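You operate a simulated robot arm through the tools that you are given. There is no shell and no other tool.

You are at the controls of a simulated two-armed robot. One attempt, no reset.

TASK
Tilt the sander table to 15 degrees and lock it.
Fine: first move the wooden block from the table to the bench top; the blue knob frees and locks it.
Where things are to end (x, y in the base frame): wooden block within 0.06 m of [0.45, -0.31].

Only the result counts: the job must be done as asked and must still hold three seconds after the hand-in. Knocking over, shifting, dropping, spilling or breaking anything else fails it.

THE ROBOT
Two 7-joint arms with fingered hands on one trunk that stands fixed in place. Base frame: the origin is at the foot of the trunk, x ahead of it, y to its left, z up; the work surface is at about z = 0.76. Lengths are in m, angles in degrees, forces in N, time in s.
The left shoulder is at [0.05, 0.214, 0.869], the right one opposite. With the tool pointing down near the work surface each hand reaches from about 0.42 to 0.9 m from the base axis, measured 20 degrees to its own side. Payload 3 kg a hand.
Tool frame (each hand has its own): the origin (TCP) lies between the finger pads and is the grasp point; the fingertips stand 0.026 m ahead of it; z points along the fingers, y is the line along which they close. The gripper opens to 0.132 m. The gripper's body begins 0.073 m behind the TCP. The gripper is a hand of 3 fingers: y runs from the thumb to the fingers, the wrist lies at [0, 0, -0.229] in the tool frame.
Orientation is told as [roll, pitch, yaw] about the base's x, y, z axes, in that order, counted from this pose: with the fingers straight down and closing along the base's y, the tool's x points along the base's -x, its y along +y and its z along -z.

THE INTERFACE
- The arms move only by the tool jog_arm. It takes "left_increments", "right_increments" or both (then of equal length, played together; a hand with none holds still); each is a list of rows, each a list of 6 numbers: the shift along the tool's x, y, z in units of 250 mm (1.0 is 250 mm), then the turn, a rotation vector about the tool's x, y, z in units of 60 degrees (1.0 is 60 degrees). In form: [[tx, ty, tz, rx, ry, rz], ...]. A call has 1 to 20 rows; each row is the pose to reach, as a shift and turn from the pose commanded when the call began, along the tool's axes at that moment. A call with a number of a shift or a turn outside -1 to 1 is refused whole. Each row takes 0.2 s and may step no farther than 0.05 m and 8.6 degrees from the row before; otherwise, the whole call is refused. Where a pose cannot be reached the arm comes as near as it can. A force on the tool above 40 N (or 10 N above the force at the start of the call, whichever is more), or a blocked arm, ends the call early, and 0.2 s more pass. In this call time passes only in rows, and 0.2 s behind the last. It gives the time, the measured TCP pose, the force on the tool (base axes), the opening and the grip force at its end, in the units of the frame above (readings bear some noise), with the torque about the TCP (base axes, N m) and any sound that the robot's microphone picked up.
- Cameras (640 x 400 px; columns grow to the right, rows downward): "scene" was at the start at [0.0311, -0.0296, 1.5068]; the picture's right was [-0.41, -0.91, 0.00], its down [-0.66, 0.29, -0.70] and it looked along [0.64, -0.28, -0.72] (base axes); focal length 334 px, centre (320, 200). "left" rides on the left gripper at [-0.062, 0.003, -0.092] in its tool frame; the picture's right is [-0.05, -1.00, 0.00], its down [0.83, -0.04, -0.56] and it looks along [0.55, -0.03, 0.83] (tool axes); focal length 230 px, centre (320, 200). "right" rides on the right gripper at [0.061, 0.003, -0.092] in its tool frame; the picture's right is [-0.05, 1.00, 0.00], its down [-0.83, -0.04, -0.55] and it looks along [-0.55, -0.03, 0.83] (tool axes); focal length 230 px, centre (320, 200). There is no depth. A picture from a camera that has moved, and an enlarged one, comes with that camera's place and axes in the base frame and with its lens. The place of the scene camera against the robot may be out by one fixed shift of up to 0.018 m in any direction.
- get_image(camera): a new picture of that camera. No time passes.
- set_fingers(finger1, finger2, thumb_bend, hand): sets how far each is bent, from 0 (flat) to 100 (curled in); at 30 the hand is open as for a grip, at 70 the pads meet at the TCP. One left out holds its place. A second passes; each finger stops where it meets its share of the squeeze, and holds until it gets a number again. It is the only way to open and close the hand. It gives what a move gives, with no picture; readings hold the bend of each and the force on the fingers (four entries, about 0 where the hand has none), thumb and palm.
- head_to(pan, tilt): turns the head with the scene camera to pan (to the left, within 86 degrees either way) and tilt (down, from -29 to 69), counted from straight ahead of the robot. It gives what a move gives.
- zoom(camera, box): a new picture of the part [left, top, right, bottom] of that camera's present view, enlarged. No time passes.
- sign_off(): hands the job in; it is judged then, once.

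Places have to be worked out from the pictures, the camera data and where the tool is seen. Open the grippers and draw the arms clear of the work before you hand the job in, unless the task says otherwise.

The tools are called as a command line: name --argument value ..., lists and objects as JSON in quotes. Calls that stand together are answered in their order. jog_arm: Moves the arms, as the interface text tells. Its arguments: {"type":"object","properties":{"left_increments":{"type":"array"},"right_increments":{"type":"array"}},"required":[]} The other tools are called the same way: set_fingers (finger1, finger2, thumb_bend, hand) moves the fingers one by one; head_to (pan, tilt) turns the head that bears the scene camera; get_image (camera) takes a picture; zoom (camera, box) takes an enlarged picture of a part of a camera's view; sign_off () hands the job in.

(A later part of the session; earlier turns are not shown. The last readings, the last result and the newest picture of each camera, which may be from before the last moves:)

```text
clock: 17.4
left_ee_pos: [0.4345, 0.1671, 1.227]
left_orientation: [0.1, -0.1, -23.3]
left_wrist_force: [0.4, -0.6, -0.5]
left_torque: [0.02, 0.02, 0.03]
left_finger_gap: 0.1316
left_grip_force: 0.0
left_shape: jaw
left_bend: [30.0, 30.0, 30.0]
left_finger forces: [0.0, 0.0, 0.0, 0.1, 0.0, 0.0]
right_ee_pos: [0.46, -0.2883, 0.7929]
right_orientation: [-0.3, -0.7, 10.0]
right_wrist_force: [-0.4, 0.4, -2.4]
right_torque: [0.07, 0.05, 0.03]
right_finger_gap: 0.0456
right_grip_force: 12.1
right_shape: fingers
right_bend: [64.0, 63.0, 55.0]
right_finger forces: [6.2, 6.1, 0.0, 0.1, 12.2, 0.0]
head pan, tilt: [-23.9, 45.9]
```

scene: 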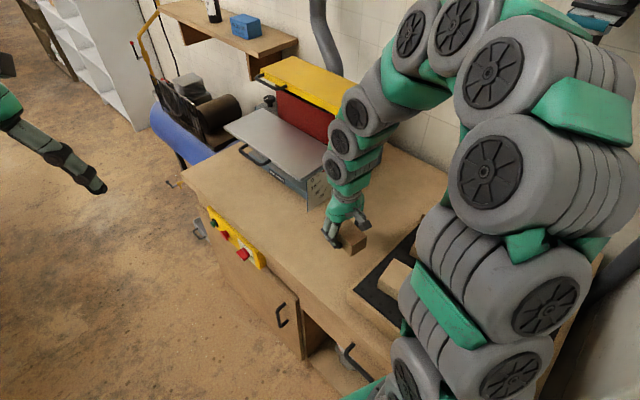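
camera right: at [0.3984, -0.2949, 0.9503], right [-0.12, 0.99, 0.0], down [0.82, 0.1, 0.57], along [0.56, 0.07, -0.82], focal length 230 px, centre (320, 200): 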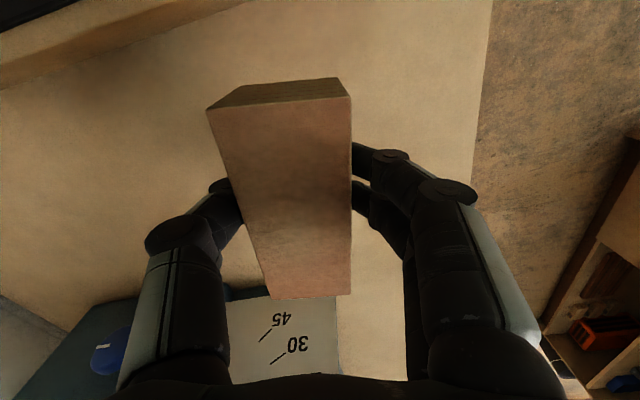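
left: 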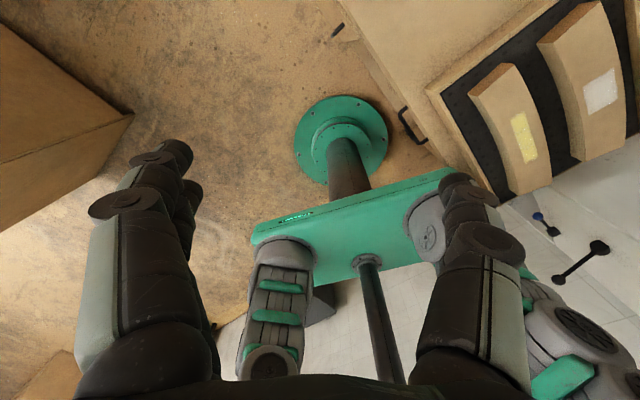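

Force still at the block's weight only; 4 mm more.

jog_arm --right_increments '[[0, 0, 0.008, 0, 0, 0], [0, 0, 0.016, 0, 0, 0]]'

zoom --camera "scene" --box '[330, 210, 390, 270]'

```text
clock: 18.0
left_ee_pos: [0.4344, 0.168, 1.2268]
left_orientation: [0.1, 0.0, -23.2]
left_wrist_force: [0.1, 0.2, -0.4]
left_torque: [0.0, 0.06, 0.04]
left_finger_gap: 0.1319
left_grip_force: 0.0
left_shape: jaw
left_bend: [30.0, 30.0, 30.0]
left_finger forces: [0.0, 0.0, 0.0, 0.1, 0.0, 0.1]
right_ee_pos: [0.4608, -0.2887, 0.7908]
right_orientation: [-0.2, -0.9, 9.9]
right_wrist_force: [-6.6, 0.9, 19.7]
right_torque: [-0.51, 0.13, -0.19]
right_finger_gap: 0.0455
right_grip_force: 20.4
right_shape: fingers
right_bend: [64.0, 64.0, 57.0]
right_finger forces: [6.8, 7.2, 0.1, 0.0, 27.0, 0.0]
head pan, tilt: [-23.9, 45.9]
stopped in row 2 (right hand): the force on the tool passed its limit at 48 N (the readings are from after the stop); the commanded pose is now the measured one
```

```text
6.67 times, centred on (360, 240) of scene
camera zoom: at [0.0308, -0.0294, 1.5068], right [-0.41, -0.91, 0.0], down [-0.66, 0.29, -0.7], along [0.64, -0.28, -0.72], focal length 2224 px, centre (53, -67)
```

zoom: 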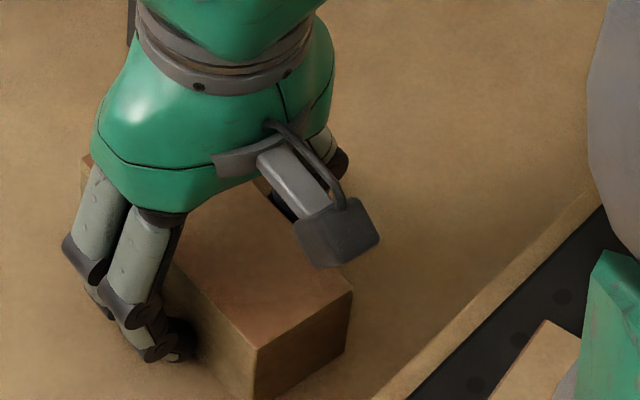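

The block is on the bench (contact at TCP z ≈ 0.790, so the sander table is at z ≈ 0.93). I relieve the press by 2 mm and open the hand.

jog_arm --right_increments '[[0, 0, -0.008, 0, 0, 0]]'

set_fingers --hand "right" --finger1 54 --finger2 54 --thumb_bend 45

get_image --camera "right"

zoom --camera "scene" --box '[330, 210, 390, 270]'

```text
clock: 18.4
left_ee_pos: [0.4342, 0.167, 1.2271]
left_orientation: [0.0, 0.0, -23.1]
left_wrist_force: [0.8, 0.4, 0.1]
left_torque: [-0.01, 0.07, 0.0]
left_finger_gap: 0.1319
left_grip_force: 0.0
left_shape: jaw
left_bend: [30.0, 30.0, 30.0]
left_finger forces: [0.1, 0.0, 0.0, 0.0, 0.0, 0.0]
right_ee_pos: [0.4606, -0.2887, 0.7915]
right_orientation: [-0.1, -0.9, 10.1]
right_wrist_force: [0.5, -0.1, -1.0]
right_torque: [0.04, 0.03, 0.05]
right_finger_gap: 0.0457
right_grip_force: 12.7
right_shape: fingers
right_bend: [64.0, 64.0, 56.0]
right_finger forces: [6.1, 6.3, 0.0, 0.0, 12.4, 0.0]
head pan, tilt: [-23.9, 45.9]
```

```text
clock: 19.4
left_ee_pos: [0.4347, 0.1666, 1.227]
left_orientation: [0.0, 0.0, -23.1]
left_wrist_force: [1.0, -0.5, 0.5]
left_torque: [0.02, 0.0, 0.03]
left_finger_gap: 0.1318
left_grip_force: 0.1
left_shape: jaw
left_bend: [30.0, 30.0, 30.0]
left_finger forces: [0.0, 0.0, 0.1, 0.0, 0.0, 0.1]
right_ee_pos: [0.4608, -0.2896, 0.7925]
right_orientation: [-0.2, -0.9, 9.8]
right_wrist_force: [3.4, -1.0, 10.0]
right_torque: [0.27, 0.04, -0.07]
right_finger_gap: 0.0646
right_grip_force: 4.9
right_shape: fingers
right_bend: [58.0, 55.0, 45.0]
right_finger forces: [7.9, 2.4, 0.0, 0.0, 0.0, 0.0]
head pan, tilt: [-23.9, 45.9]
```

```text
taken
camera right: at [0.399, -0.2957, 0.8843], right [-0.12, 0.99, 0.0], down [0.82, 0.1, 0.57], along [0.56, 0.07, -0.82], focal length 230 px, centre (320, 200)
```

right: 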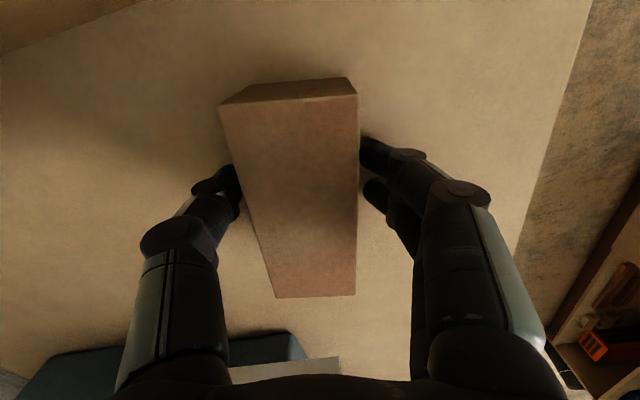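

```text
6.67 times, centred on (360, 240) of scene
camera zoom: at [0.0311, -0.0295, 1.5068], right [-0.41, -0.91, 0.0], down [-0.66, 0.29, -0.7], along [0.64, -0.28, -0.72], focal length 2224 px, centre (53, -67)
```

zoom: 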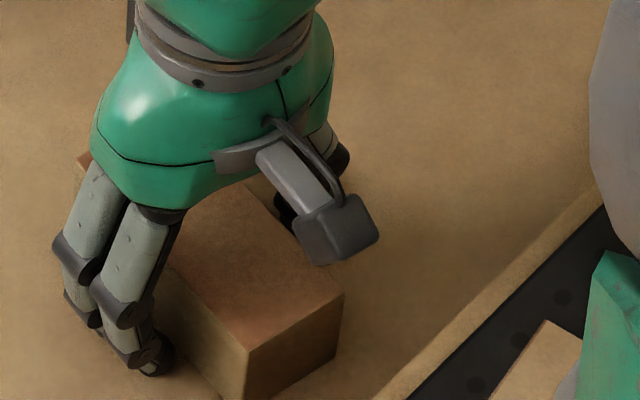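

The hand is released (thumb force 0; fingertips lightly touch the bench). I raise straight up out of the block to z ≈ 0.95.

jog_arm --right_increments '[[0, 0, -0.03, 0, 0, 0], [0, 0, -0.1, 0, 0, 0], [0, 0, -0.22, 0, 0, 0], [0, 0, -0.38, 0, 0, 0], [0, 0, -0.54, 0, 0, 0], [0, 0, -0.7, 0, 0, 0]]'

get_image --camera "right"

get_image --camera "scene"

```text
clock: 20.8
left_ee_pos: [0.4348, 0.1674, 1.2275]
left_orientation: [0.0, 0.0, -23.3]
left_wrist_force: [-0.7, -0.1, -0.4]
left_torque: [-0.01, 0.03, -0.01]
left_finger_gap: 0.1318
left_grip_force: 0.1
left_shape: jaw
left_bend: [30.0, 30.0, 30.0]
left_finger forces: [0.1, 0.0, 0.0, 0.1, 0.0, 0.0]
right_ee_pos: [0.4592, -0.2893, 0.9676]
right_orientation: [-0.2, -0.8, 10.0]
right_wrist_force: [-0.1, 0.2, 0.0]
right_torque: [0.01, -0.02, 0.01]
right_finger_gap: 0.0688
right_grip_force: 0.1
right_shape: fingers
right_bend: [54.0, 54.0, 45.0]
right_finger forces: [0.1, 0.0, 0.0, 0.1, 0.0, 0.1]
head pan, tilt: [-23.9, 45.9]
```

```text
taken
camera right: at [0.396, -0.296, 1.0589], right [-0.12, 0.99, 0.0], down [0.82, 0.1, 0.57], along [0.56, 0.07, -0.82], focal length 230 px, centre (320, 200)
```

right: 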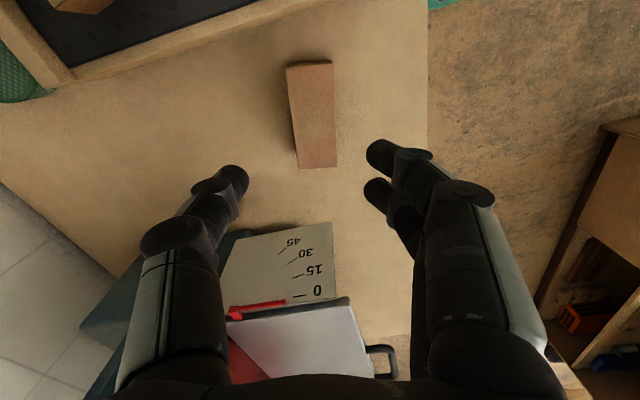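

```text
taken
```

scene: 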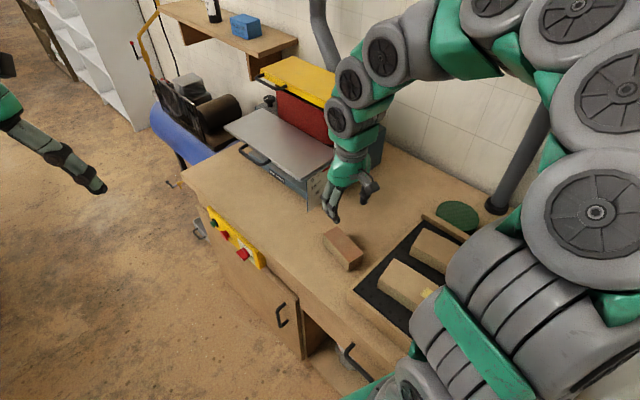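

The block rests at about (0.468, −0.294), within 0.025 m of its target, clear of the tray. Next I turn the right hand to look at the knob (fingers forward-down 45°, yaw 21°) while the left hand starts towards the table handle.

jog_arm --right_increments '[[-0.03, -0.101, 0.005, -0.012, -0.1225, -0.029], [-0.061, -0.202, 0.011, -0.024, -0.245, -0.058], [-0.091, -0.303, 0.016, -0.036, -0.3675, -0.0865], [-0.121, -0.403, 0.021, -0.048, -0.49, -0.115], [-0.152, -0.504, 0.027, -0.06, -0.6125, -0.144], [-0.182, -0.605, 0.032, -0.072, -0.735, -0.173]]' --left_increments '[[-0.1145, -0.0235, 0.0917, 0.0948, -0.0385, -0.0529], [-0.229, -0.047, 0.1833, 0.1895, -0.0769, -0.1058], [-0.3435, -0.0705, 0.275, 0.2843, -0.1154, -0.1588], [-0.458, -0.094, 0.3667, 0.379, -0.1539, -0.2117], [-0.5725, -0.1175, 0.4583, 0.4738, -0.1923, -0.2646], [-0.687, -0.141, 0.55, 0.5685, -0.2308, -0.3175]]'

get_image --camera "right"

get_image --camera "left"

get_image --camera "scene"

```text
clock: 22.2
left_ee_pos: [0.578, 0.0652, 1.0889]
left_orientation: [-36.1, -7.1, -1.0]
left_wrist_force: [-0.2, 0.1, 1.0]
left_torque: [-0.02, 0.01, -0.02]
left_finger_gap: 0.1317
left_grip_force: 0.1
left_shape: jaw
left_bend: [30.0, 30.0, 30.0]
left_finger forces: [0.0, 0.0, 0.0, 0.1, 0.0, 0.0]
right_ee_pos: [0.5306, -0.4286, 0.9615]
right_orientation: [-0.4, -45.1, 21.2]
right_wrist_force: [0.9, -0.2, 0.7]
right_torque: [0.0, -0.01, 0.0]
right_finger_gap: 0.0688
right_grip_force: 0.1
right_shape: fingers
right_bend: [54.0, 54.0, 45.0]
right_finger forces: [0.0, 0.0, 0.0, 0.1, 0.0, 0.0]
head pan, tilt: [-23.9, 45.9]
```

```text
taken
camera right: at [0.4274, -0.4642, 0.9829], right [-0.32, 0.95, 0.03], down [0.19, 0.03, 0.98], along [0.93, 0.32, -0.2], focal length 230 px, centre (320, 200)
```

right: 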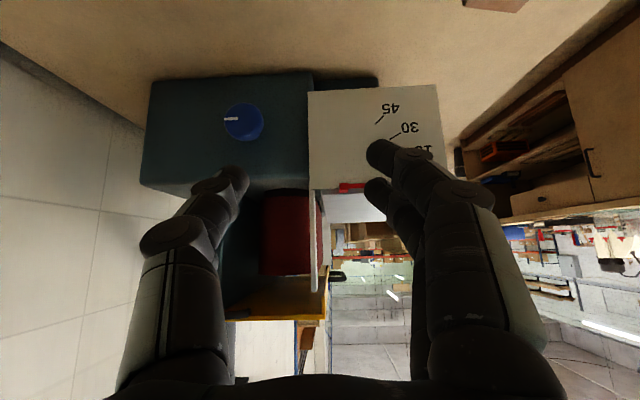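

```text
taken
camera left: at [0.632, 0.121, 1.1694], right [-0.04, -0.81, 0.59], down [-0.88, 0.31, 0.37], along [-0.48, -0.5, -0.72], focal length 230 px, centre (320, 200)
```

left: 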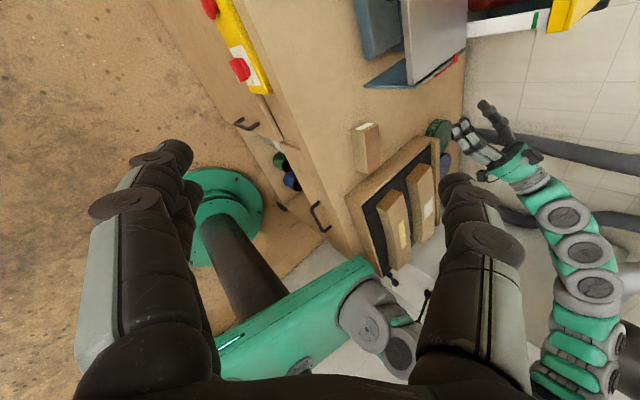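

```text
taken
```

scene: 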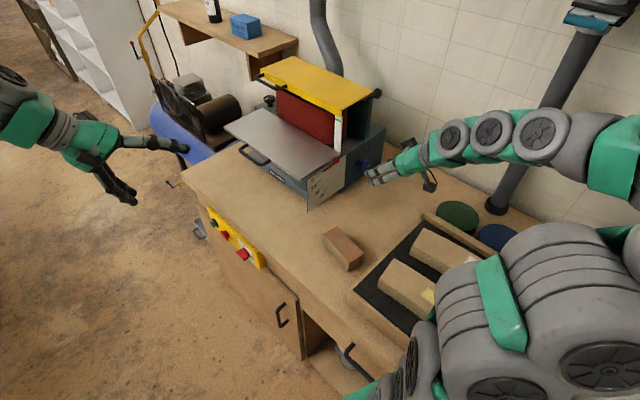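

The right camera now faces the knob and scale (image upside-down). I zoom in on both.

zoom --camera "right" --box '[140, 60, 330, 200]'

zoom --camera "right" --box '[300, 75, 450, 200]'

zoom --camera "scene" --box '[225, 95, 385, 215]'

```text
2.86 times, centred on (235, 130) of right
camera zoom: at [0.4274, -0.4642, 0.9829], right [-0.32, 0.95, 0.03], down [0.19, 0.03, 0.98], along [0.93, 0.32, -0.2], focal length 657 px, centre (563, 400)
```

zoom: 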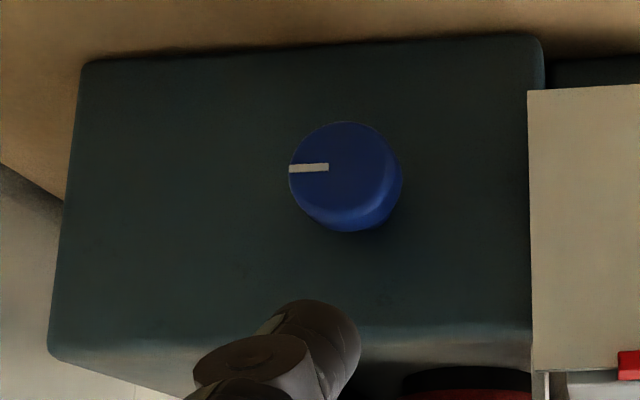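

```text
3.20 times, centred on (375, 138) of right
camera zoom: at [0.4274, -0.4642, 0.9829], right [-0.32, 0.95, 0.03], down [0.19, 0.03, 0.98], along [0.93, 0.32, -0.2], focal length 736 px, centre (144, 400)
```

zoom: 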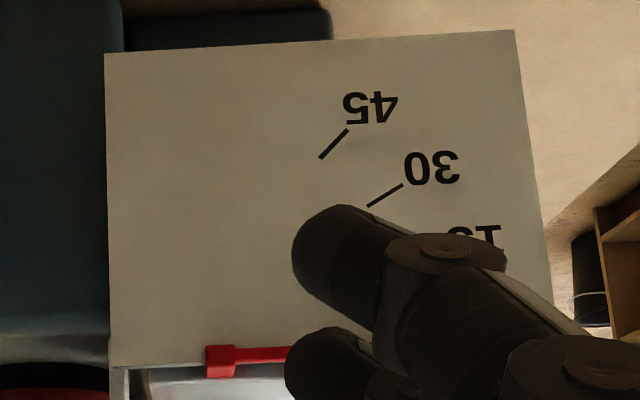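

```text
3.33 times, centred on (305, 155) of scene
camera zoom: at [0.0312, -0.0296, 1.5068], right [-0.41, -0.91, 0.0], down [-0.66, 0.29, -0.7], along [0.64, -0.28, -0.72], focal length 1112 px, centre (370, 350)
```

zoom: 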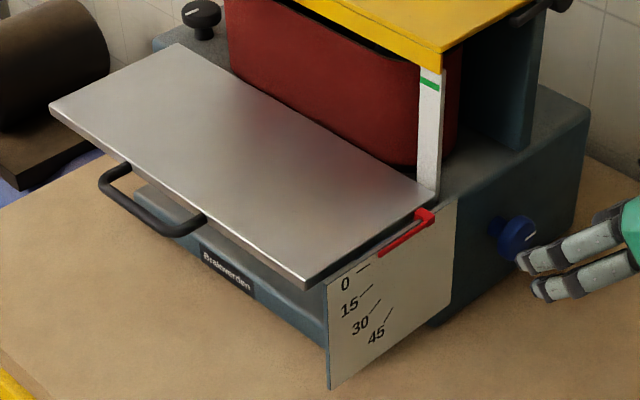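

Knob front face ≈ (0.666, −0.465, 0.847), diameter ≈ 41 mm, its white mark at 3 o'clock; the scale's radial lines converge near the table's back edge. I set the right fingers to about 76 mm and bring both hands to their standoff poses.

set_fingers --hand "right" --finger1 48 --finger2 48 --thumb_bend 48

jog_arm --right_increments '[[0.0103, -0.055, 0.059, 0, -0.0413, 0], [0.0205, -0.11, 0.118, 0, -0.0827, 0], [0.0308, -0.1655, 0.1775, 0, -0.124, 0], [0.0411, -0.2207, 0.2367, 0, -0.1653, 0], [0.0513, -0.2758, 0.2958, 0, -0.2067, 0], [0.0616, -0.331, 0.355, 0, -0.248, 0]]' --left_increments '[[-0.0853, 0.0083, 0.1185, 0.0948, -0.0385, -0.0529], [-0.1707, 0.0167, 0.237, 0.1895, -0.0769, -0.1058], [-0.256, 0.025, 0.3555, 0.2843, -0.1154, -0.1588], [-0.3413, 0.0333, 0.474, 0.379, -0.1539, -0.2117], [-0.4267, 0.0417, 0.5925, 0.4738, -0.1923, -0.2646], [-0.512, 0.05, 0.711, 0.5685, -0.2308, -0.3175]]'

get_image --camera "right"

get_image --camera "left"

get_image --camera "scene"

```text
clock: 23.2
left_ee_pos: [0.5777, 0.0655, 1.0896]
left_orientation: [-36.0, -7.3, -1.1]
left_wrist_force: [-0.1, -0.1, 0.2]
left_torque: [0.01, 0.02, -0.02]
left_finger_gap: 0.132
left_grip_force: 0.1
left_shape: jaw
left_bend: [30.0, 30.0, 30.0]
left_finger forces: [0.1, 0.0, 0.0, 0.0, 0.0, 0.1]
right_ee_pos: [0.5297, -0.4279, 0.9609]
right_orientation: [-0.4, -44.9, 21.2]
right_wrist_force: [0.3, 0.6, -0.1]
right_torque: [-0.01, 0.04, -0.02]
right_finger_gap: 0.0744
right_grip_force: 0.1
right_shape: fingers
right_bend: [48.0, 48.0, 48.0]
right_finger forces: [0.1, 0.0, 0.0, 0.0, 0.0, 0.0]
head pan, tilt: [-23.9, 45.9]
```

```text
clock: 24.6
left_ee_pos: [0.7214, -0.0305, 0.954]
left_orientation: [-71.9, 0.0, 21.1]
left_wrist_force: [1.2, 1.1, -0.9]
left_torque: [-0.02, 0.01, -0.01]
left_finger_gap: 0.132
left_grip_force: 0.1
left_shape: jaw
left_bend: [30.0, 30.0, 30.0]
left_finger forces: [0.1, 0.0, 0.1, 0.0, 0.1, 0.0]
right_ee_pos: [0.5988, -0.4565, 0.9306]
right_orientation: [-0.8, -56.8, 20.1]
right_wrist_force: [-0.4, 0.2, -0.7]
right_torque: [-0.01, 0.04, -0.01]
right_finger_gap: 0.0745
right_grip_force: 0.0
right_shape: fingers
right_bend: [48.0, 48.0, 48.0]
right_finger forces: [0.0, 0.1, 0.0, 0.0, 0.0, 0.1]
right hand out of reach, approached as far as the arm can: row 5, 6
head pan, tilt: [-23.9, 45.9]
```

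```text
taken
camera right: at [0.4934, -0.4909, 0.9303], right [-0.31, 0.95, 0.04], down [0.0, -0.04, 1.0], along [0.95, 0.31, 0.01], focal length 230 px, centre (320, 200)
```

right: 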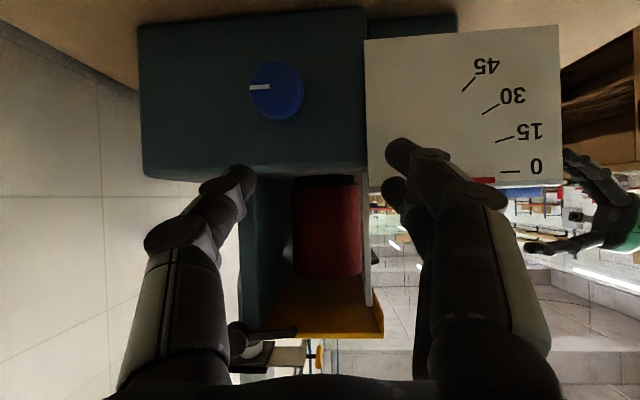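

```text
taken
camera left: at [0.7475, 0.0726, 0.9804], right [0.16, -0.27, 0.95], down [-0.96, 0.18, 0.21], along [-0.23, -0.95, -0.23], focal length 230 px, centre (320, 200)
```

left: 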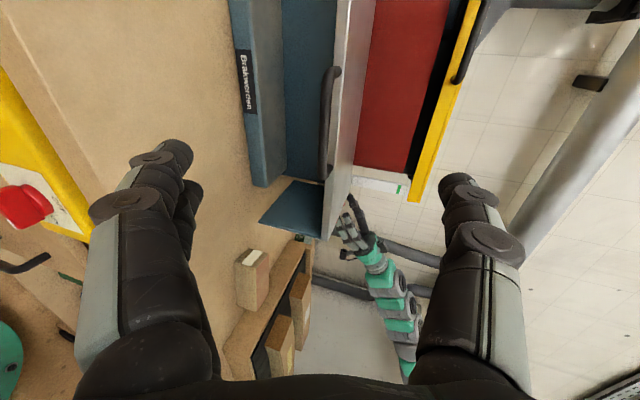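

```text
taken
```

scene: 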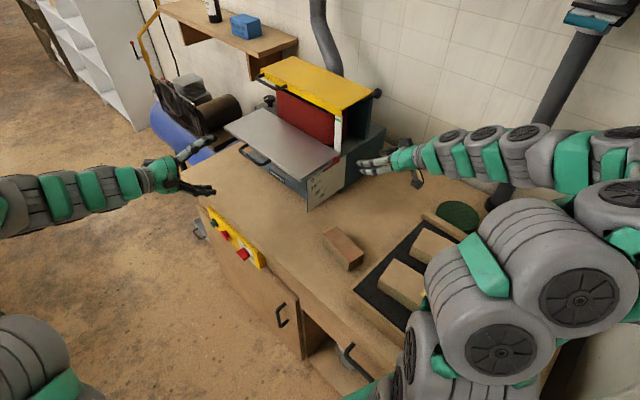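

The left hand is lined up with the handle (bar near the image centre line, ~7 mm higher than assumed). The right arm hit a joint limit short of the target; I zoom the left view to refine the handle, then retry the right at a milder pitch.

zoom --camera "left" --box '[220, 0, 480, 250]'

zoom --camera "right" --box '[230, 30, 560, 200]'

zoom --camera "scene" --box '[180, 110, 400, 230]'

```text
1.60 times, centred on (350, 125) of left
camera zoom: at [0.7475, 0.0726, 0.9804], right [0.16, -0.27, 0.95], down [-0.96, 0.18, 0.21], along [-0.23, -0.95, -0.23], focal length 368 px, centre (272, 320)
```

zoom: 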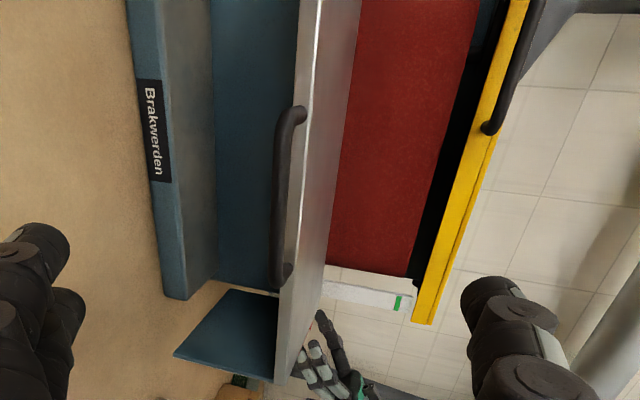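

```text
1.94 times, centred on (395, 115) of right
camera zoom: at [0.4934, -0.4909, 0.9303], right [-0.31, 0.95, 0.04], down [0.0, -0.04, 1.0], along [0.95, 0.31, 0.01], focal length 446 px, centre (174, 365)
```

zoom: 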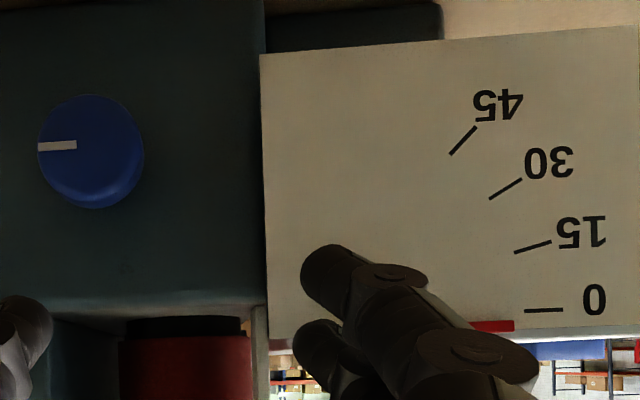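

```text
2.91 times, centred on (290, 170) of scene
camera zoom: at [0.0312, -0.0295, 1.5068], right [-0.41, -0.91, 0.0], down [-0.66, 0.29, -0.7], along [0.64, -0.28, -0.72], focal length 970 px, centre (407, 287)
```

zoom: 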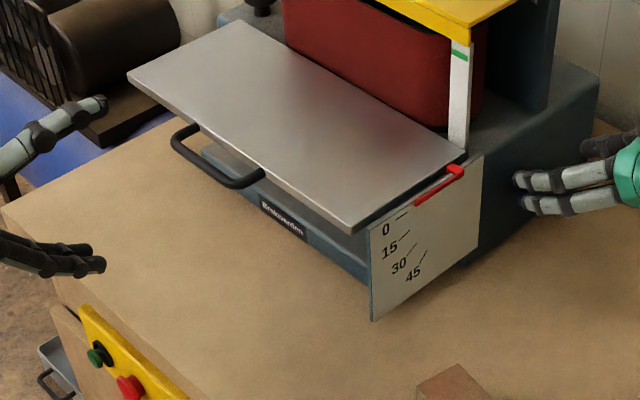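

Handle bar centre ≈ (0.763, −0.142, 0.924). I part-close the left fingers (~88 mm), advance the left hand to straddle the bar, and bring the right hand to a 45° standoff before the knob.

set_fingers --hand "left" --finger1 44 --finger2 44 --thumb_bend 44

jog_arm --right_increments '[[0.0155, -0.032, 0.023, 0, 0.049, 0], [0.031, -0.065, 0.046, 0, 0.098, 0], [0.0465, -0.097, 0.069, 0, 0.148, 0], [0.062, -0.129, 0.092, 0, 0.197, 0]]' --left_increments '[[0, -0.033, 0.08, 0, 0, 0], [0, -0.033, 0.16, 0, 0, 0], [0, -0.033, 0.24, 0, 0, 0], [0, -0.033, 0.3, 0, 0, 0]]'

get_image --camera "right"

get_image --camera "left"

zoom --camera "scene" --box '[180, 100, 420, 230]'

```text
clock: 25.6
left_ee_pos: [0.7206, -0.0323, 0.9557]
left_orientation: [-72.0, 0.0, 21.0]
left_wrist_force: [0.5, 0.0, -0.5]
left_torque: [0.0, -0.03, -0.03]
left_finger_gap: 0.0885
left_grip_force: 0.0
left_shape: fingers
left_bend: [44.0, 44.0, 44.0]
left_finger forces: [0.0, 0.0, 0.1, 0.0, 0.0, 0.0]
right_ee_pos: [0.5977, -0.4566, 0.9301]
right_orientation: [-0.6, -56.8, 20.1]
right_wrist_force: [-0.2, 0.9, 0.0]
right_torque: [0.01, 0.03, 0.01]
right_finger_gap: 0.0743
right_grip_force: 0.0
right_shape: fingers
right_bend: [48.0, 48.0, 48.0]
right_finger forces: [0.0, 0.0, 0.1, 0.1, 0.0, 0.0]
head pan, tilt: [-23.9, 45.9]
```

```text
clock: 26.6
left_ee_pos: [0.7497, -0.1006, 0.9405]
left_orientation: [-72.2, 0.1, 21.0]
left_wrist_force: [0.5, 0.3, 0.0]
left_torque: [0.0, -0.04, 0.01]
left_finger_gap: 0.0887
left_grip_force: 0.1
left_shape: fingers
left_bend: [44.0, 44.0, 44.0]
left_finger forces: [0.0, 0.0, 0.1, 0.1, 0.0, 0.1]
right_ee_pos: [0.618, -0.482, 0.9033]
right_orientation: [-0.5, -44.8, 19.9]
right_wrist_force: [0.3, 0.0, 0.9]
right_torque: [0.0, 0.01, 0.01]
right_finger_gap: 0.0741
right_grip_force: 0.1
right_shape: fingers
right_bend: [48.0, 48.0, 48.0]
right_finger forces: [0.1, 0.1, 0.1, 0.1, 0.0, 0.0]
head pan, tilt: [-23.9, 45.9]
```

```text
taken
camera right: at [0.5155, -0.5154, 0.9259], right [-0.3, 0.95, 0.03], down [0.2, 0.03, 0.98], along [0.93, 0.3, -0.2], focal length 230 px, centre (320, 200)
```

right: 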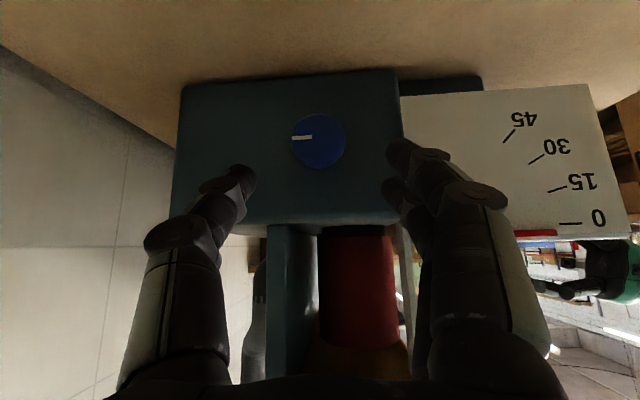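

```text
taken
camera left: at [0.7752, 0.0037, 0.9655], right [0.16, -0.27, 0.95], down [-0.96, 0.18, 0.21], along [-0.23, -0.95, -0.23], focal length 230 px, centre (320, 200)
```

left: 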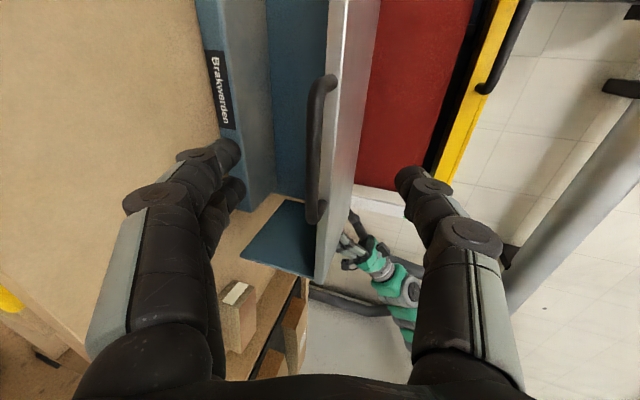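

```text
2.67 times, centred on (300, 165) of scene
camera zoom: at [0.0311, -0.0296, 1.5068], right [-0.41, -0.91, 0.0], down [-0.66, 0.29, -0.7], along [0.64, -0.28, -0.72], focal length 889 px, centre (373, 293)
```

zoom: 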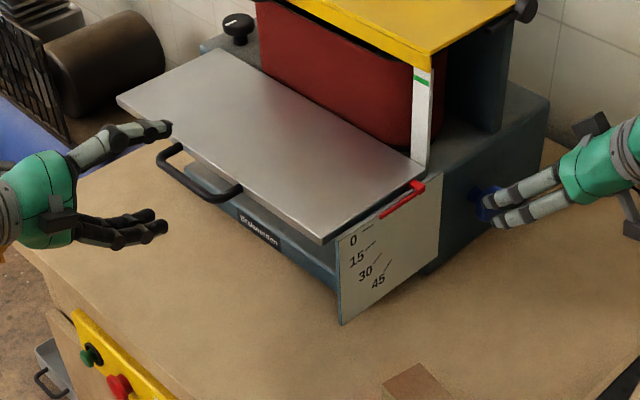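

Both standoffs are good: handle bar and knob lie on the approach lines of their hands. I advance the left hand to the bar and the right hand most of the way to the knob.

jog_arm --right_increments '[[0, 0, 0.06, 0, 0, 0], [0, 0, 0.12, 0, 0, 0], [-0.005, 0, 0.18, 0, 0, 0]]' --left_increments '[[0, 0.01, 0.06, 0, 0, 0], [0, 0.01, 0.12, 0, 0, 0], [0, 0.01, 0.17, 0, 0, 0]]'

get_image --camera "right"

get_image --camera "left"

zoom --camera "scene" --box '[200, 110, 400, 220]'

```text
clock: 27.4
left_ee_pos: [0.7635, -0.1374, 0.9237]
left_orientation: [-72.0, 0.0, 21.0]
left_wrist_force: [-0.5, 0.6, 0.2]
left_torque: [-0.06, -0.01, 0.0]
left_finger_gap: 0.0886
left_grip_force: 0.0
left_shape: fingers
left_bend: [44.0, 44.0, 44.0]
left_finger forces: [0.0, 0.0, 0.0, 0.0, 0.0, 0.0]
right_ee_pos: [0.6483, -0.4719, 0.8731]
right_orientation: [-0.5, -45.0, 19.9]
right_wrist_force: [0.1, -1.0, 0.1]
right_torque: [0.0, 0.0, -0.04]
right_finger_gap: 0.0744
right_grip_force: 0.0
right_shape: fingers
right_bend: [48.0, 48.0, 48.0]
right_finger forces: [0.0, 0.0, 0.0, 0.1, 0.1, 0.1]
head pan, tilt: [-23.9, 45.9]
```

```text
taken
camera right: at [0.5461, -0.5047, 0.8959], right [-0.3, 0.95, 0.03], down [0.2, 0.03, 0.98], along [0.93, 0.3, -0.2], focal length 230 px, centre (320, 200)
```

right: 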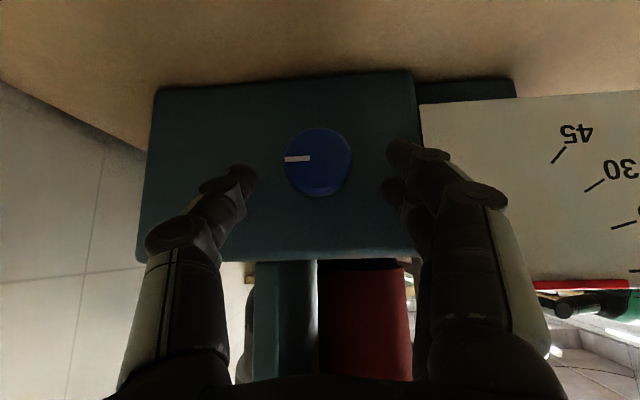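

```text
taken
camera left: at [0.7893, -0.0331, 0.9503], right [0.16, -0.27, 0.95], down [-0.96, 0.18, 0.21], along [-0.23, -0.95, -0.23], focal length 230 px, centre (320, 200)
```

left: 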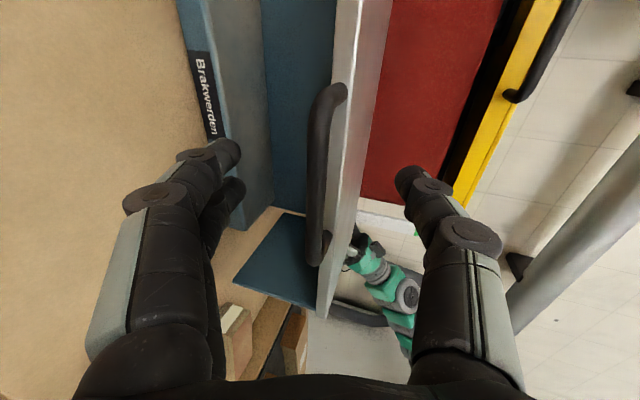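

```text
3.20 times, centred on (300, 165) of scene
camera zoom: at [0.0311, -0.0296, 1.5068], right [-0.41, -0.91, 0.0], down [-0.66, 0.29, -0.7], along [0.64, -0.28, -0.72], focal length 1067 px, centre (384, 312)
```

zoom: 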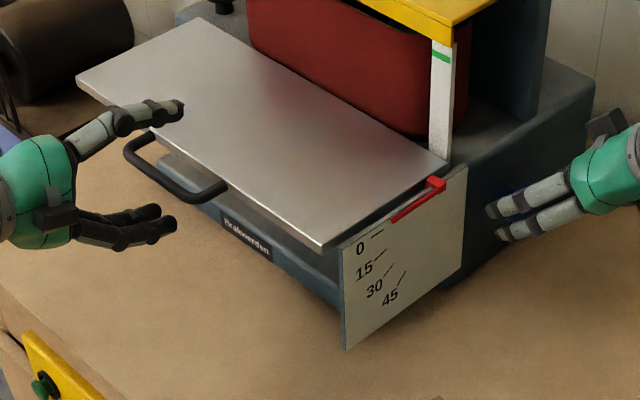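

Both hands are well lined up: the bar lies inside the left grip and the knob is centred between the right fingers. I advance the right hand the last 25 mm and close the left hand on the bar.

jog_arm --right_increments '[[0, 0, 0.05, 0, 0, 0], [0, 0, 0.1, 0, 0, 0]]'

set_fingers --hand "left" --finger1 75 --finger2 75 --thumb_bend 75

get_image --camera "right"

get_image --camera "left"

zoom --camera "scene" --box '[200, 110, 400, 220]'

```text
clock: 28.0
left_ee_pos: [0.7616, -0.1383, 0.9241]
left_orientation: [-72.0, 0.0, 20.9]
left_wrist_force: [0.0, 0.0, -0.4]
left_torque: [0.0, -0.02, -0.04]
left_finger_gap: 0.0888
left_grip_force: 0.0
left_shape: fingers
left_bend: [44.0, 44.0, 44.0]
left_finger forces: [0.0, 0.0, 0.0, 0.0, 0.0, 0.0]
right_ee_pos: [0.6638, -0.4702, 0.8547]
right_orientation: [-0.5, -44.8, 19.8]
right_wrist_force: [-18.6, -6.7, 2.9]
right_torque: [0.15, 0.2, 0.95]
right_finger_gap: 0.0742
right_grip_force: 10.2
right_shape: fingers
right_bend: [48.0, 50.0, 48.0]
right_finger forces: [0.1, 20.0, 0.0, 0.1, 0.0, 0.0]
head pan, tilt: [-23.9, 45.9]
```

```text
clock: 29.0
left_ee_pos: [0.7625, -0.138, 0.924]
left_orientation: [-72.0, 0.0, 20.9]
left_wrist_force: [8.6, -14.1, -6.4]
left_torque: [-0.02, -0.02, 0.04]
left_finger_gap: 0.0046
left_grip_force: 11.1
left_shape: fingers
left_bend: [72.0, 72.0, 71.0]
left_finger forces: [7.2, 7.4, 0.0, 0.1, 7.2, 0.0]
right_ee_pos: [0.664, -0.469, 0.853]
right_orientation: [-0.4, -44.8, 19.9]
right_wrist_force: [-21.5, -10.2, 2.7]
right_torque: [0.06, 0.2, 1.06]
right_finger_gap: 0.0746
right_grip_force: 11.0
right_shape: fingers
right_bend: [48.0, 51.0, 48.0]
right_finger forces: [0.0, 23.4, 0.0, 0.0, 0.0, 0.0]
head pan, tilt: [-23.9, 45.9]
stopped (right hand): the force on the tool passed its limit at 41 N (the readings are from after the stop); the commanded pose is now the measured one
```

```text
taken
camera right: at [0.5614, -0.502, 0.8768], right [-0.3, 0.95, 0.03], down [0.2, 0.03, 0.98], along [0.93, 0.3, -0.2], focal length 230 px, centre (320, 200)
```

right: 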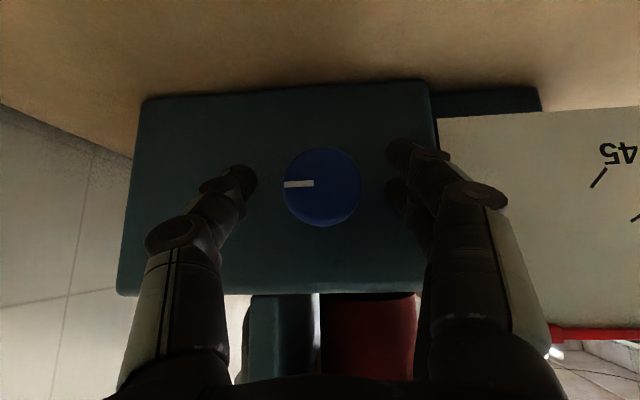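

```text
taken
camera left: at [0.7888, -0.0341, 0.9501], right [0.16, -0.27, 0.95], down [-0.96, 0.18, 0.21], along [-0.23, -0.94, -0.23], focal length 230 px, centre (320, 200)
```

left: 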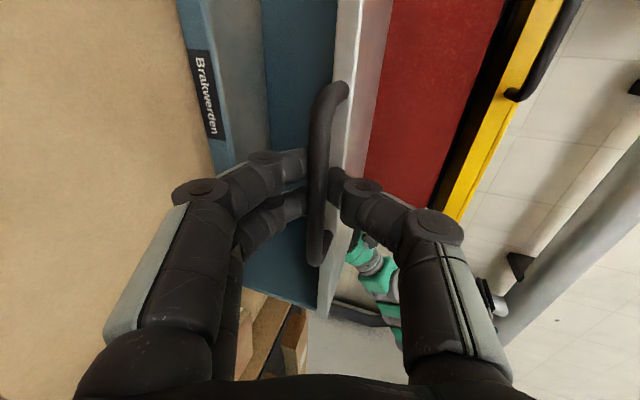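

```text
3.20 times, centred on (300, 165) of scene
camera zoom: at [0.031, -0.0299, 1.5068], right [-0.41, -0.91, 0.0], down [-0.66, 0.29, -0.7], along [0.64, -0.28, -0.72], focal length 1067 px, centre (384, 312)
```

zoom: 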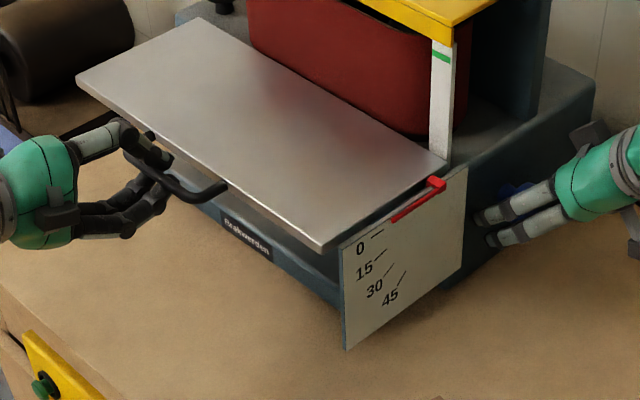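

Finger 2 of the right hand touched the panel behind the knob, so I back off 10 mm along the hand axis; the left hand has caged the bar but pulls at ~17 N, so I ease it 3 mm forward. Then I close the right hand on the knob.

jog_arm --right_increments '[[0, 0, -0.02, 0, 0, 0], [0, 0, -0.04, 0, 0, 0]]' --left_increments '[[0, 0, 0.006, 0, 0, 0], [0, 0, 0.012, 0, 0, 0]]'

get_image --camera "right"

zoom --camera "left" --box '[220, 80, 440, 280]'

```text
clock: 29.6
left_ee_pos: [0.7628, -0.1391, 0.9235]
left_orientation: [-71.9, 0.0, 20.9]
left_wrist_force: [-3.0, -8.4, -1.0]
left_torque: [-0.04, 0.0, -0.06]
left_finger_gap: 0.0034
left_grip_force: 7.4
left_shape: fingers
left_bend: [73.0, 73.0, 72.0]
left_finger forces: [4.3, 4.2, 0.0, 0.1, 5.8, 0.0]
right_ee_pos: [0.6598, -0.4684, 0.8635]
right_orientation: [-0.5, -44.9, 20.0]
right_wrist_force: [-0.1, 0.0, 1.1]
right_torque: [0.02, 0.01, -0.02]
right_finger_gap: 0.0742
right_grip_force: 0.1
right_shape: fingers
right_bend: [48.0, 48.0, 48.0]
right_finger forces: [0.0, 0.1, 0.1, 0.0, 0.0, 0.1]
head pan, tilt: [-23.9, 45.9]
```

```text
taken
camera right: at [0.5565, -0.5024, 0.8848], right [-0.3, 0.95, 0.03], down [0.2, 0.03, 0.98], along [0.93, 0.3, -0.2], focal length 230 px, centre (320, 200)
```

right: 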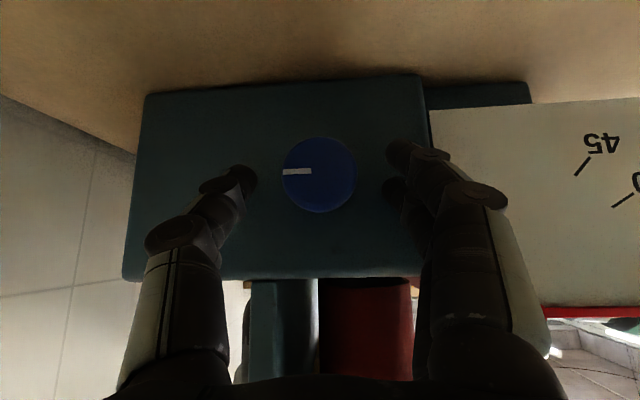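

```text
2.00 times, centred on (330, 180) of left
camera zoom: at [0.7903, -0.035, 0.9491], right [0.16, -0.27, 0.95], down [-0.96, 0.18, 0.21], along [-0.23, -0.95, -0.23], focal length 460 px, centre (300, 240)
```

zoom: 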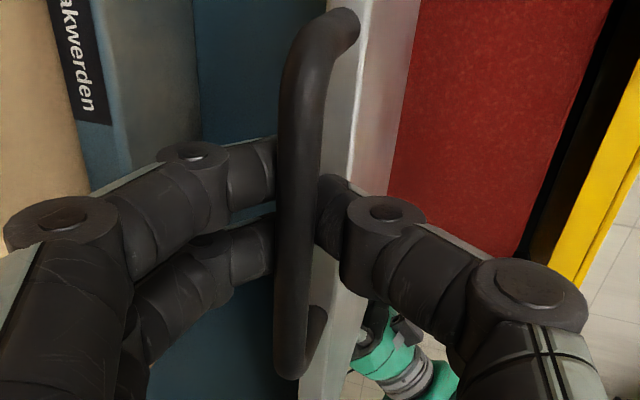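

The left fingers enclose the bar and the right hand is free again with the knob centred. I close the right hand on the knob.

set_fingers --hand "right" --finger1 72 --finger2 72 --thumb_bend 72

get_image --camera "right"

zoom --camera "scene" --box '[300, 110, 420, 220]'

```text
clock: 30.6
left_ee_pos: [0.7638, -0.1386, 0.9223]
left_orientation: [-71.9, 0.0, 21.0]
left_wrist_force: [-5.0, -7.1, -2.5]
left_torque: [-0.03, -0.01, -0.04]
left_finger_gap: 0.0029
left_grip_force: 6.7
left_shape: fingers
left_bend: [73.0, 73.0, 72.0]
left_finger forces: [4.0, 3.9, 0.1, 0.0, 5.5, 0.1]
right_ee_pos: [0.6594, -0.47, 0.8611]
right_orientation: [-0.5, -44.8, 20.0]
right_wrist_force: [11.0, 5.8, -1.8]
right_torque: [0.04, -0.13, -0.11]
right_finger_gap: 0.0357
right_grip_force: 17.6
right_shape: fingers
right_bend: [62.0, 64.0, 64.0]
right_finger forces: [9.4, 10.8, 0.0, 0.1, 15.4, 0.0]
head pan, tilt: [-23.9, 45.9]
```

```text
taken
camera right: at [0.5561, -0.5028, 0.8845], right [-0.3, 0.95, 0.03], down [0.2, 0.03, 0.98], along [0.93, 0.3, -0.2], focal length 230 px, centre (320, 200)
```

right: 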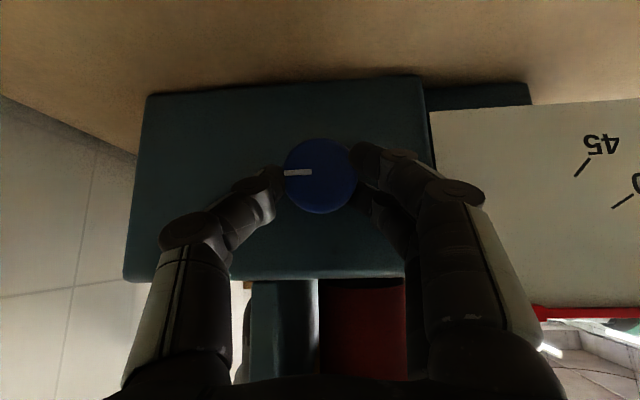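

```text
3.64 times, centred on (360, 165) of scene
camera zoom: at [0.0312, -0.0296, 1.5068], right [-0.41, -0.91, 0.0], down [-0.66, 0.29, -0.7], along [0.64, -0.28, -0.72], focal length 1213 px, centre (174, 327)
```

zoom: 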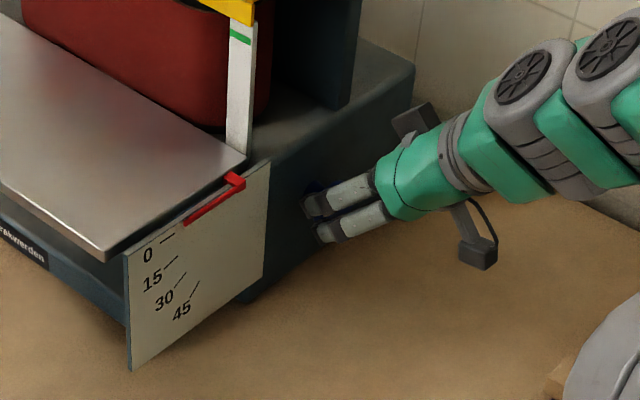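

The knob is held by thumb and both fingers. I try turning it 24° counter-clockwise (as seen from the robot) about its axis, with the left hand holding the handle.

jog_arm --right_increments '[[0.0004, 0.0076, 0.0004, 0.0946, 0, -0.0939], [0.0015, 0.0151, 0.0015, 0.1892, 0, -0.1879], [0.0033, 0.0223, 0.0034, 0.2838, 0, -0.2818]]'

get_image --camera "right"

zoom --camera "scene" --box '[300, 110, 420, 220]'

```text
clock: 31.4
left_ee_pos: [0.7639, -0.1396, 0.9229]
left_orientation: [-71.9, -0.1, 20.9]
left_wrist_force: [-3.5, -8.2, -2.9]
left_torque: [0.0, 0.03, -0.03]
left_finger_gap: 0.0025
left_grip_force: 7.0
left_shape: fingers
left_bend: [73.0, 73.0, 72.0]
left_finger forces: [4.2, 4.2, 0.1, 0.1, 5.4, 0.1]
right_ee_pos: [0.657, -0.463, 0.8607]
right_orientation: [-32.7, -40.0, 42.0]
right_wrist_force: [8.5, 5.3, 1.8]
right_torque: [0.16, -0.2, -0.16]
right_finger_gap: 0.0357
right_grip_force: 20.0
right_shape: fingers
right_bend: [63.0, 64.0, 65.0]
right_finger forces: [9.6, 14.9, 0.1, 0.0, 16.6, 0.0]
head pan, tilt: [-23.9, 45.9]
```

```text
taken
camera right: at [0.5511, -0.4888, 0.8794], right [-0.27, 0.88, -0.38], down [0.06, 0.41, 0.91], along [0.96, 0.23, -0.17], focal length 230 px, centre (320, 200)
```

right: 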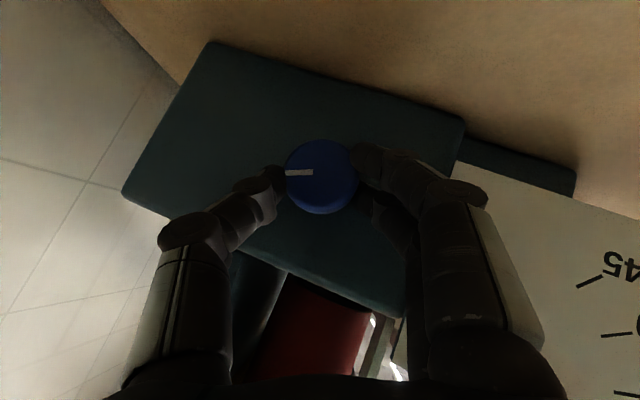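

```text
3.64 times, centred on (360, 165) of scene
camera zoom: at [0.0313, -0.0295, 1.5068], right [-0.41, -0.91, 0.0], down [-0.66, 0.29, -0.7], along [0.64, -0.28, -0.72], focal length 1213 px, centre (174, 327)
```

zoom: 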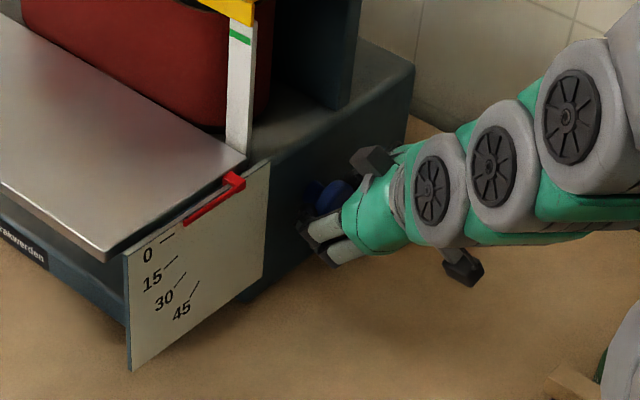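

The knob turned with the hand (the mark stays put in the hand's view while the panel rotated), with little torque. I keep turning another 24°.

jog_arm --right_increments '[[0.0004, 0.0076, 0.0004, 0.0946, 0, -0.0939], [0.0015, 0.0151, 0.0015, 0.1892, 0, -0.1879], [0.0033, 0.0223, 0.0034, 0.2838, 0, -0.2818]]'

get_image --camera "right"

zoom --camera "scene" --box '[300, 110, 420, 220]'

```text
clock: 32.2
left_ee_pos: [0.7647, -0.1389, 0.9228]
left_orientation: [-72.0, 0.0, 20.9]
left_wrist_force: [-1.6, -8.7, -3.2]
left_torque: [-0.02, 0.03, -0.06]
left_finger_gap: 0.0028
left_grip_force: 7.1
left_shape: fingers
left_bend: [73.0, 73.0, 72.0]
left_finger forces: [4.6, 4.5, 0.1, 0.0, 5.7, 0.1]
right_ee_pos: [0.6567, -0.4593, 0.8581]
right_orientation: [-57.9, -27.9, 56.5]
right_wrist_force: [7.4, 9.9, -3.6]
right_torque: [0.26, -0.23, -0.09]
right_finger_gap: 0.0356
right_grip_force: 22.8
right_shape: fingers
right_bend: [63.0, 64.0, 65.0]
right_finger forces: [12.2, 19.1, 0.0, 0.0, 13.8, 0.0]
head pan, tilt: [-23.9, 45.9]
```

```text
taken
camera right: at [0.5473, -0.4785, 0.8706], right [-0.2, 0.66, -0.72], down [-0.05, 0.73, 0.68], along [0.98, 0.17, -0.11], focal length 230 px, centre (320, 200)
```

right: 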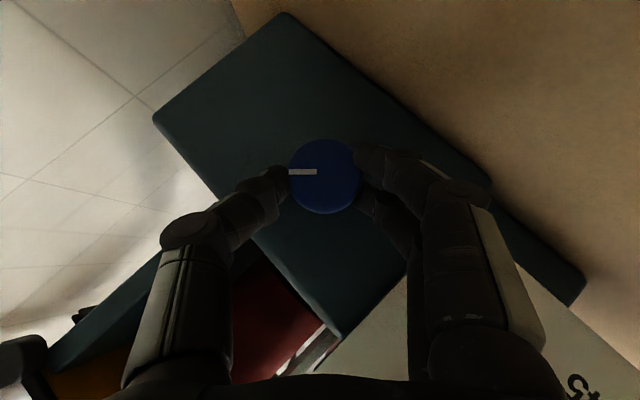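

```text
3.64 times, centred on (360, 165) of scene
camera zoom: at [0.0313, -0.0296, 1.5068], right [-0.41, -0.91, 0.0], down [-0.66, 0.29, -0.7], along [0.64, -0.28, -0.72], focal length 1213 px, centre (174, 327)
```

zoom: 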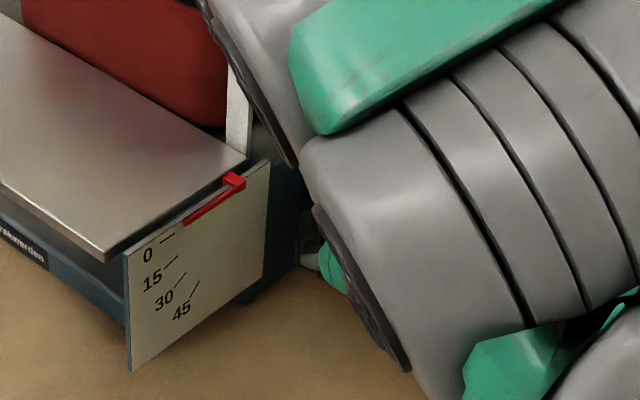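

The knob is now ~48° turned. The arm links have swung noticeably, so I check the whole scene before going on.

get_image --camera "scene"

get_image --camera "left"

```text
taken
```

scene: 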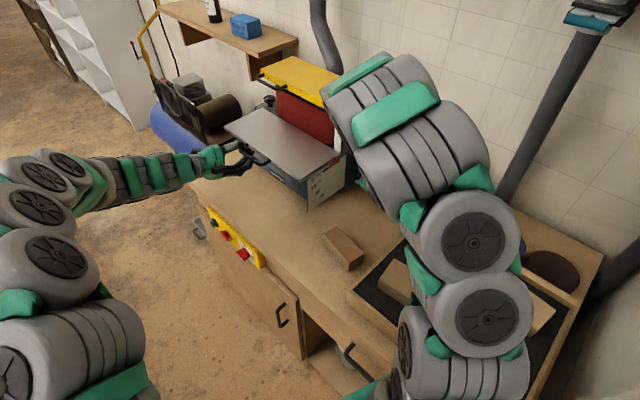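

```text
taken
camera left: at [0.7906, -0.0354, 0.949], right [0.16, -0.27, 0.95], down [-0.96, 0.18, 0.21], along [-0.23, -0.95, -0.23], focal length 230 px, centre (320, 200)
```

left: 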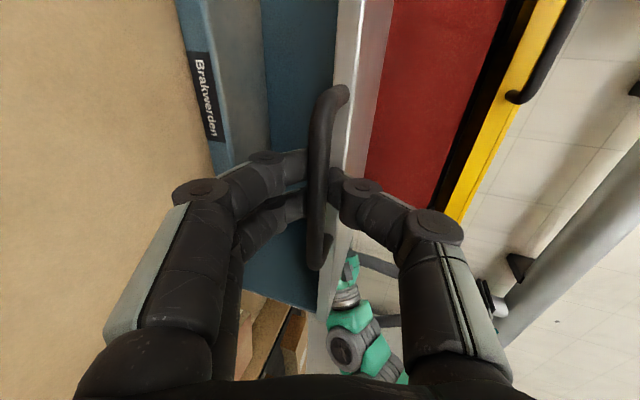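

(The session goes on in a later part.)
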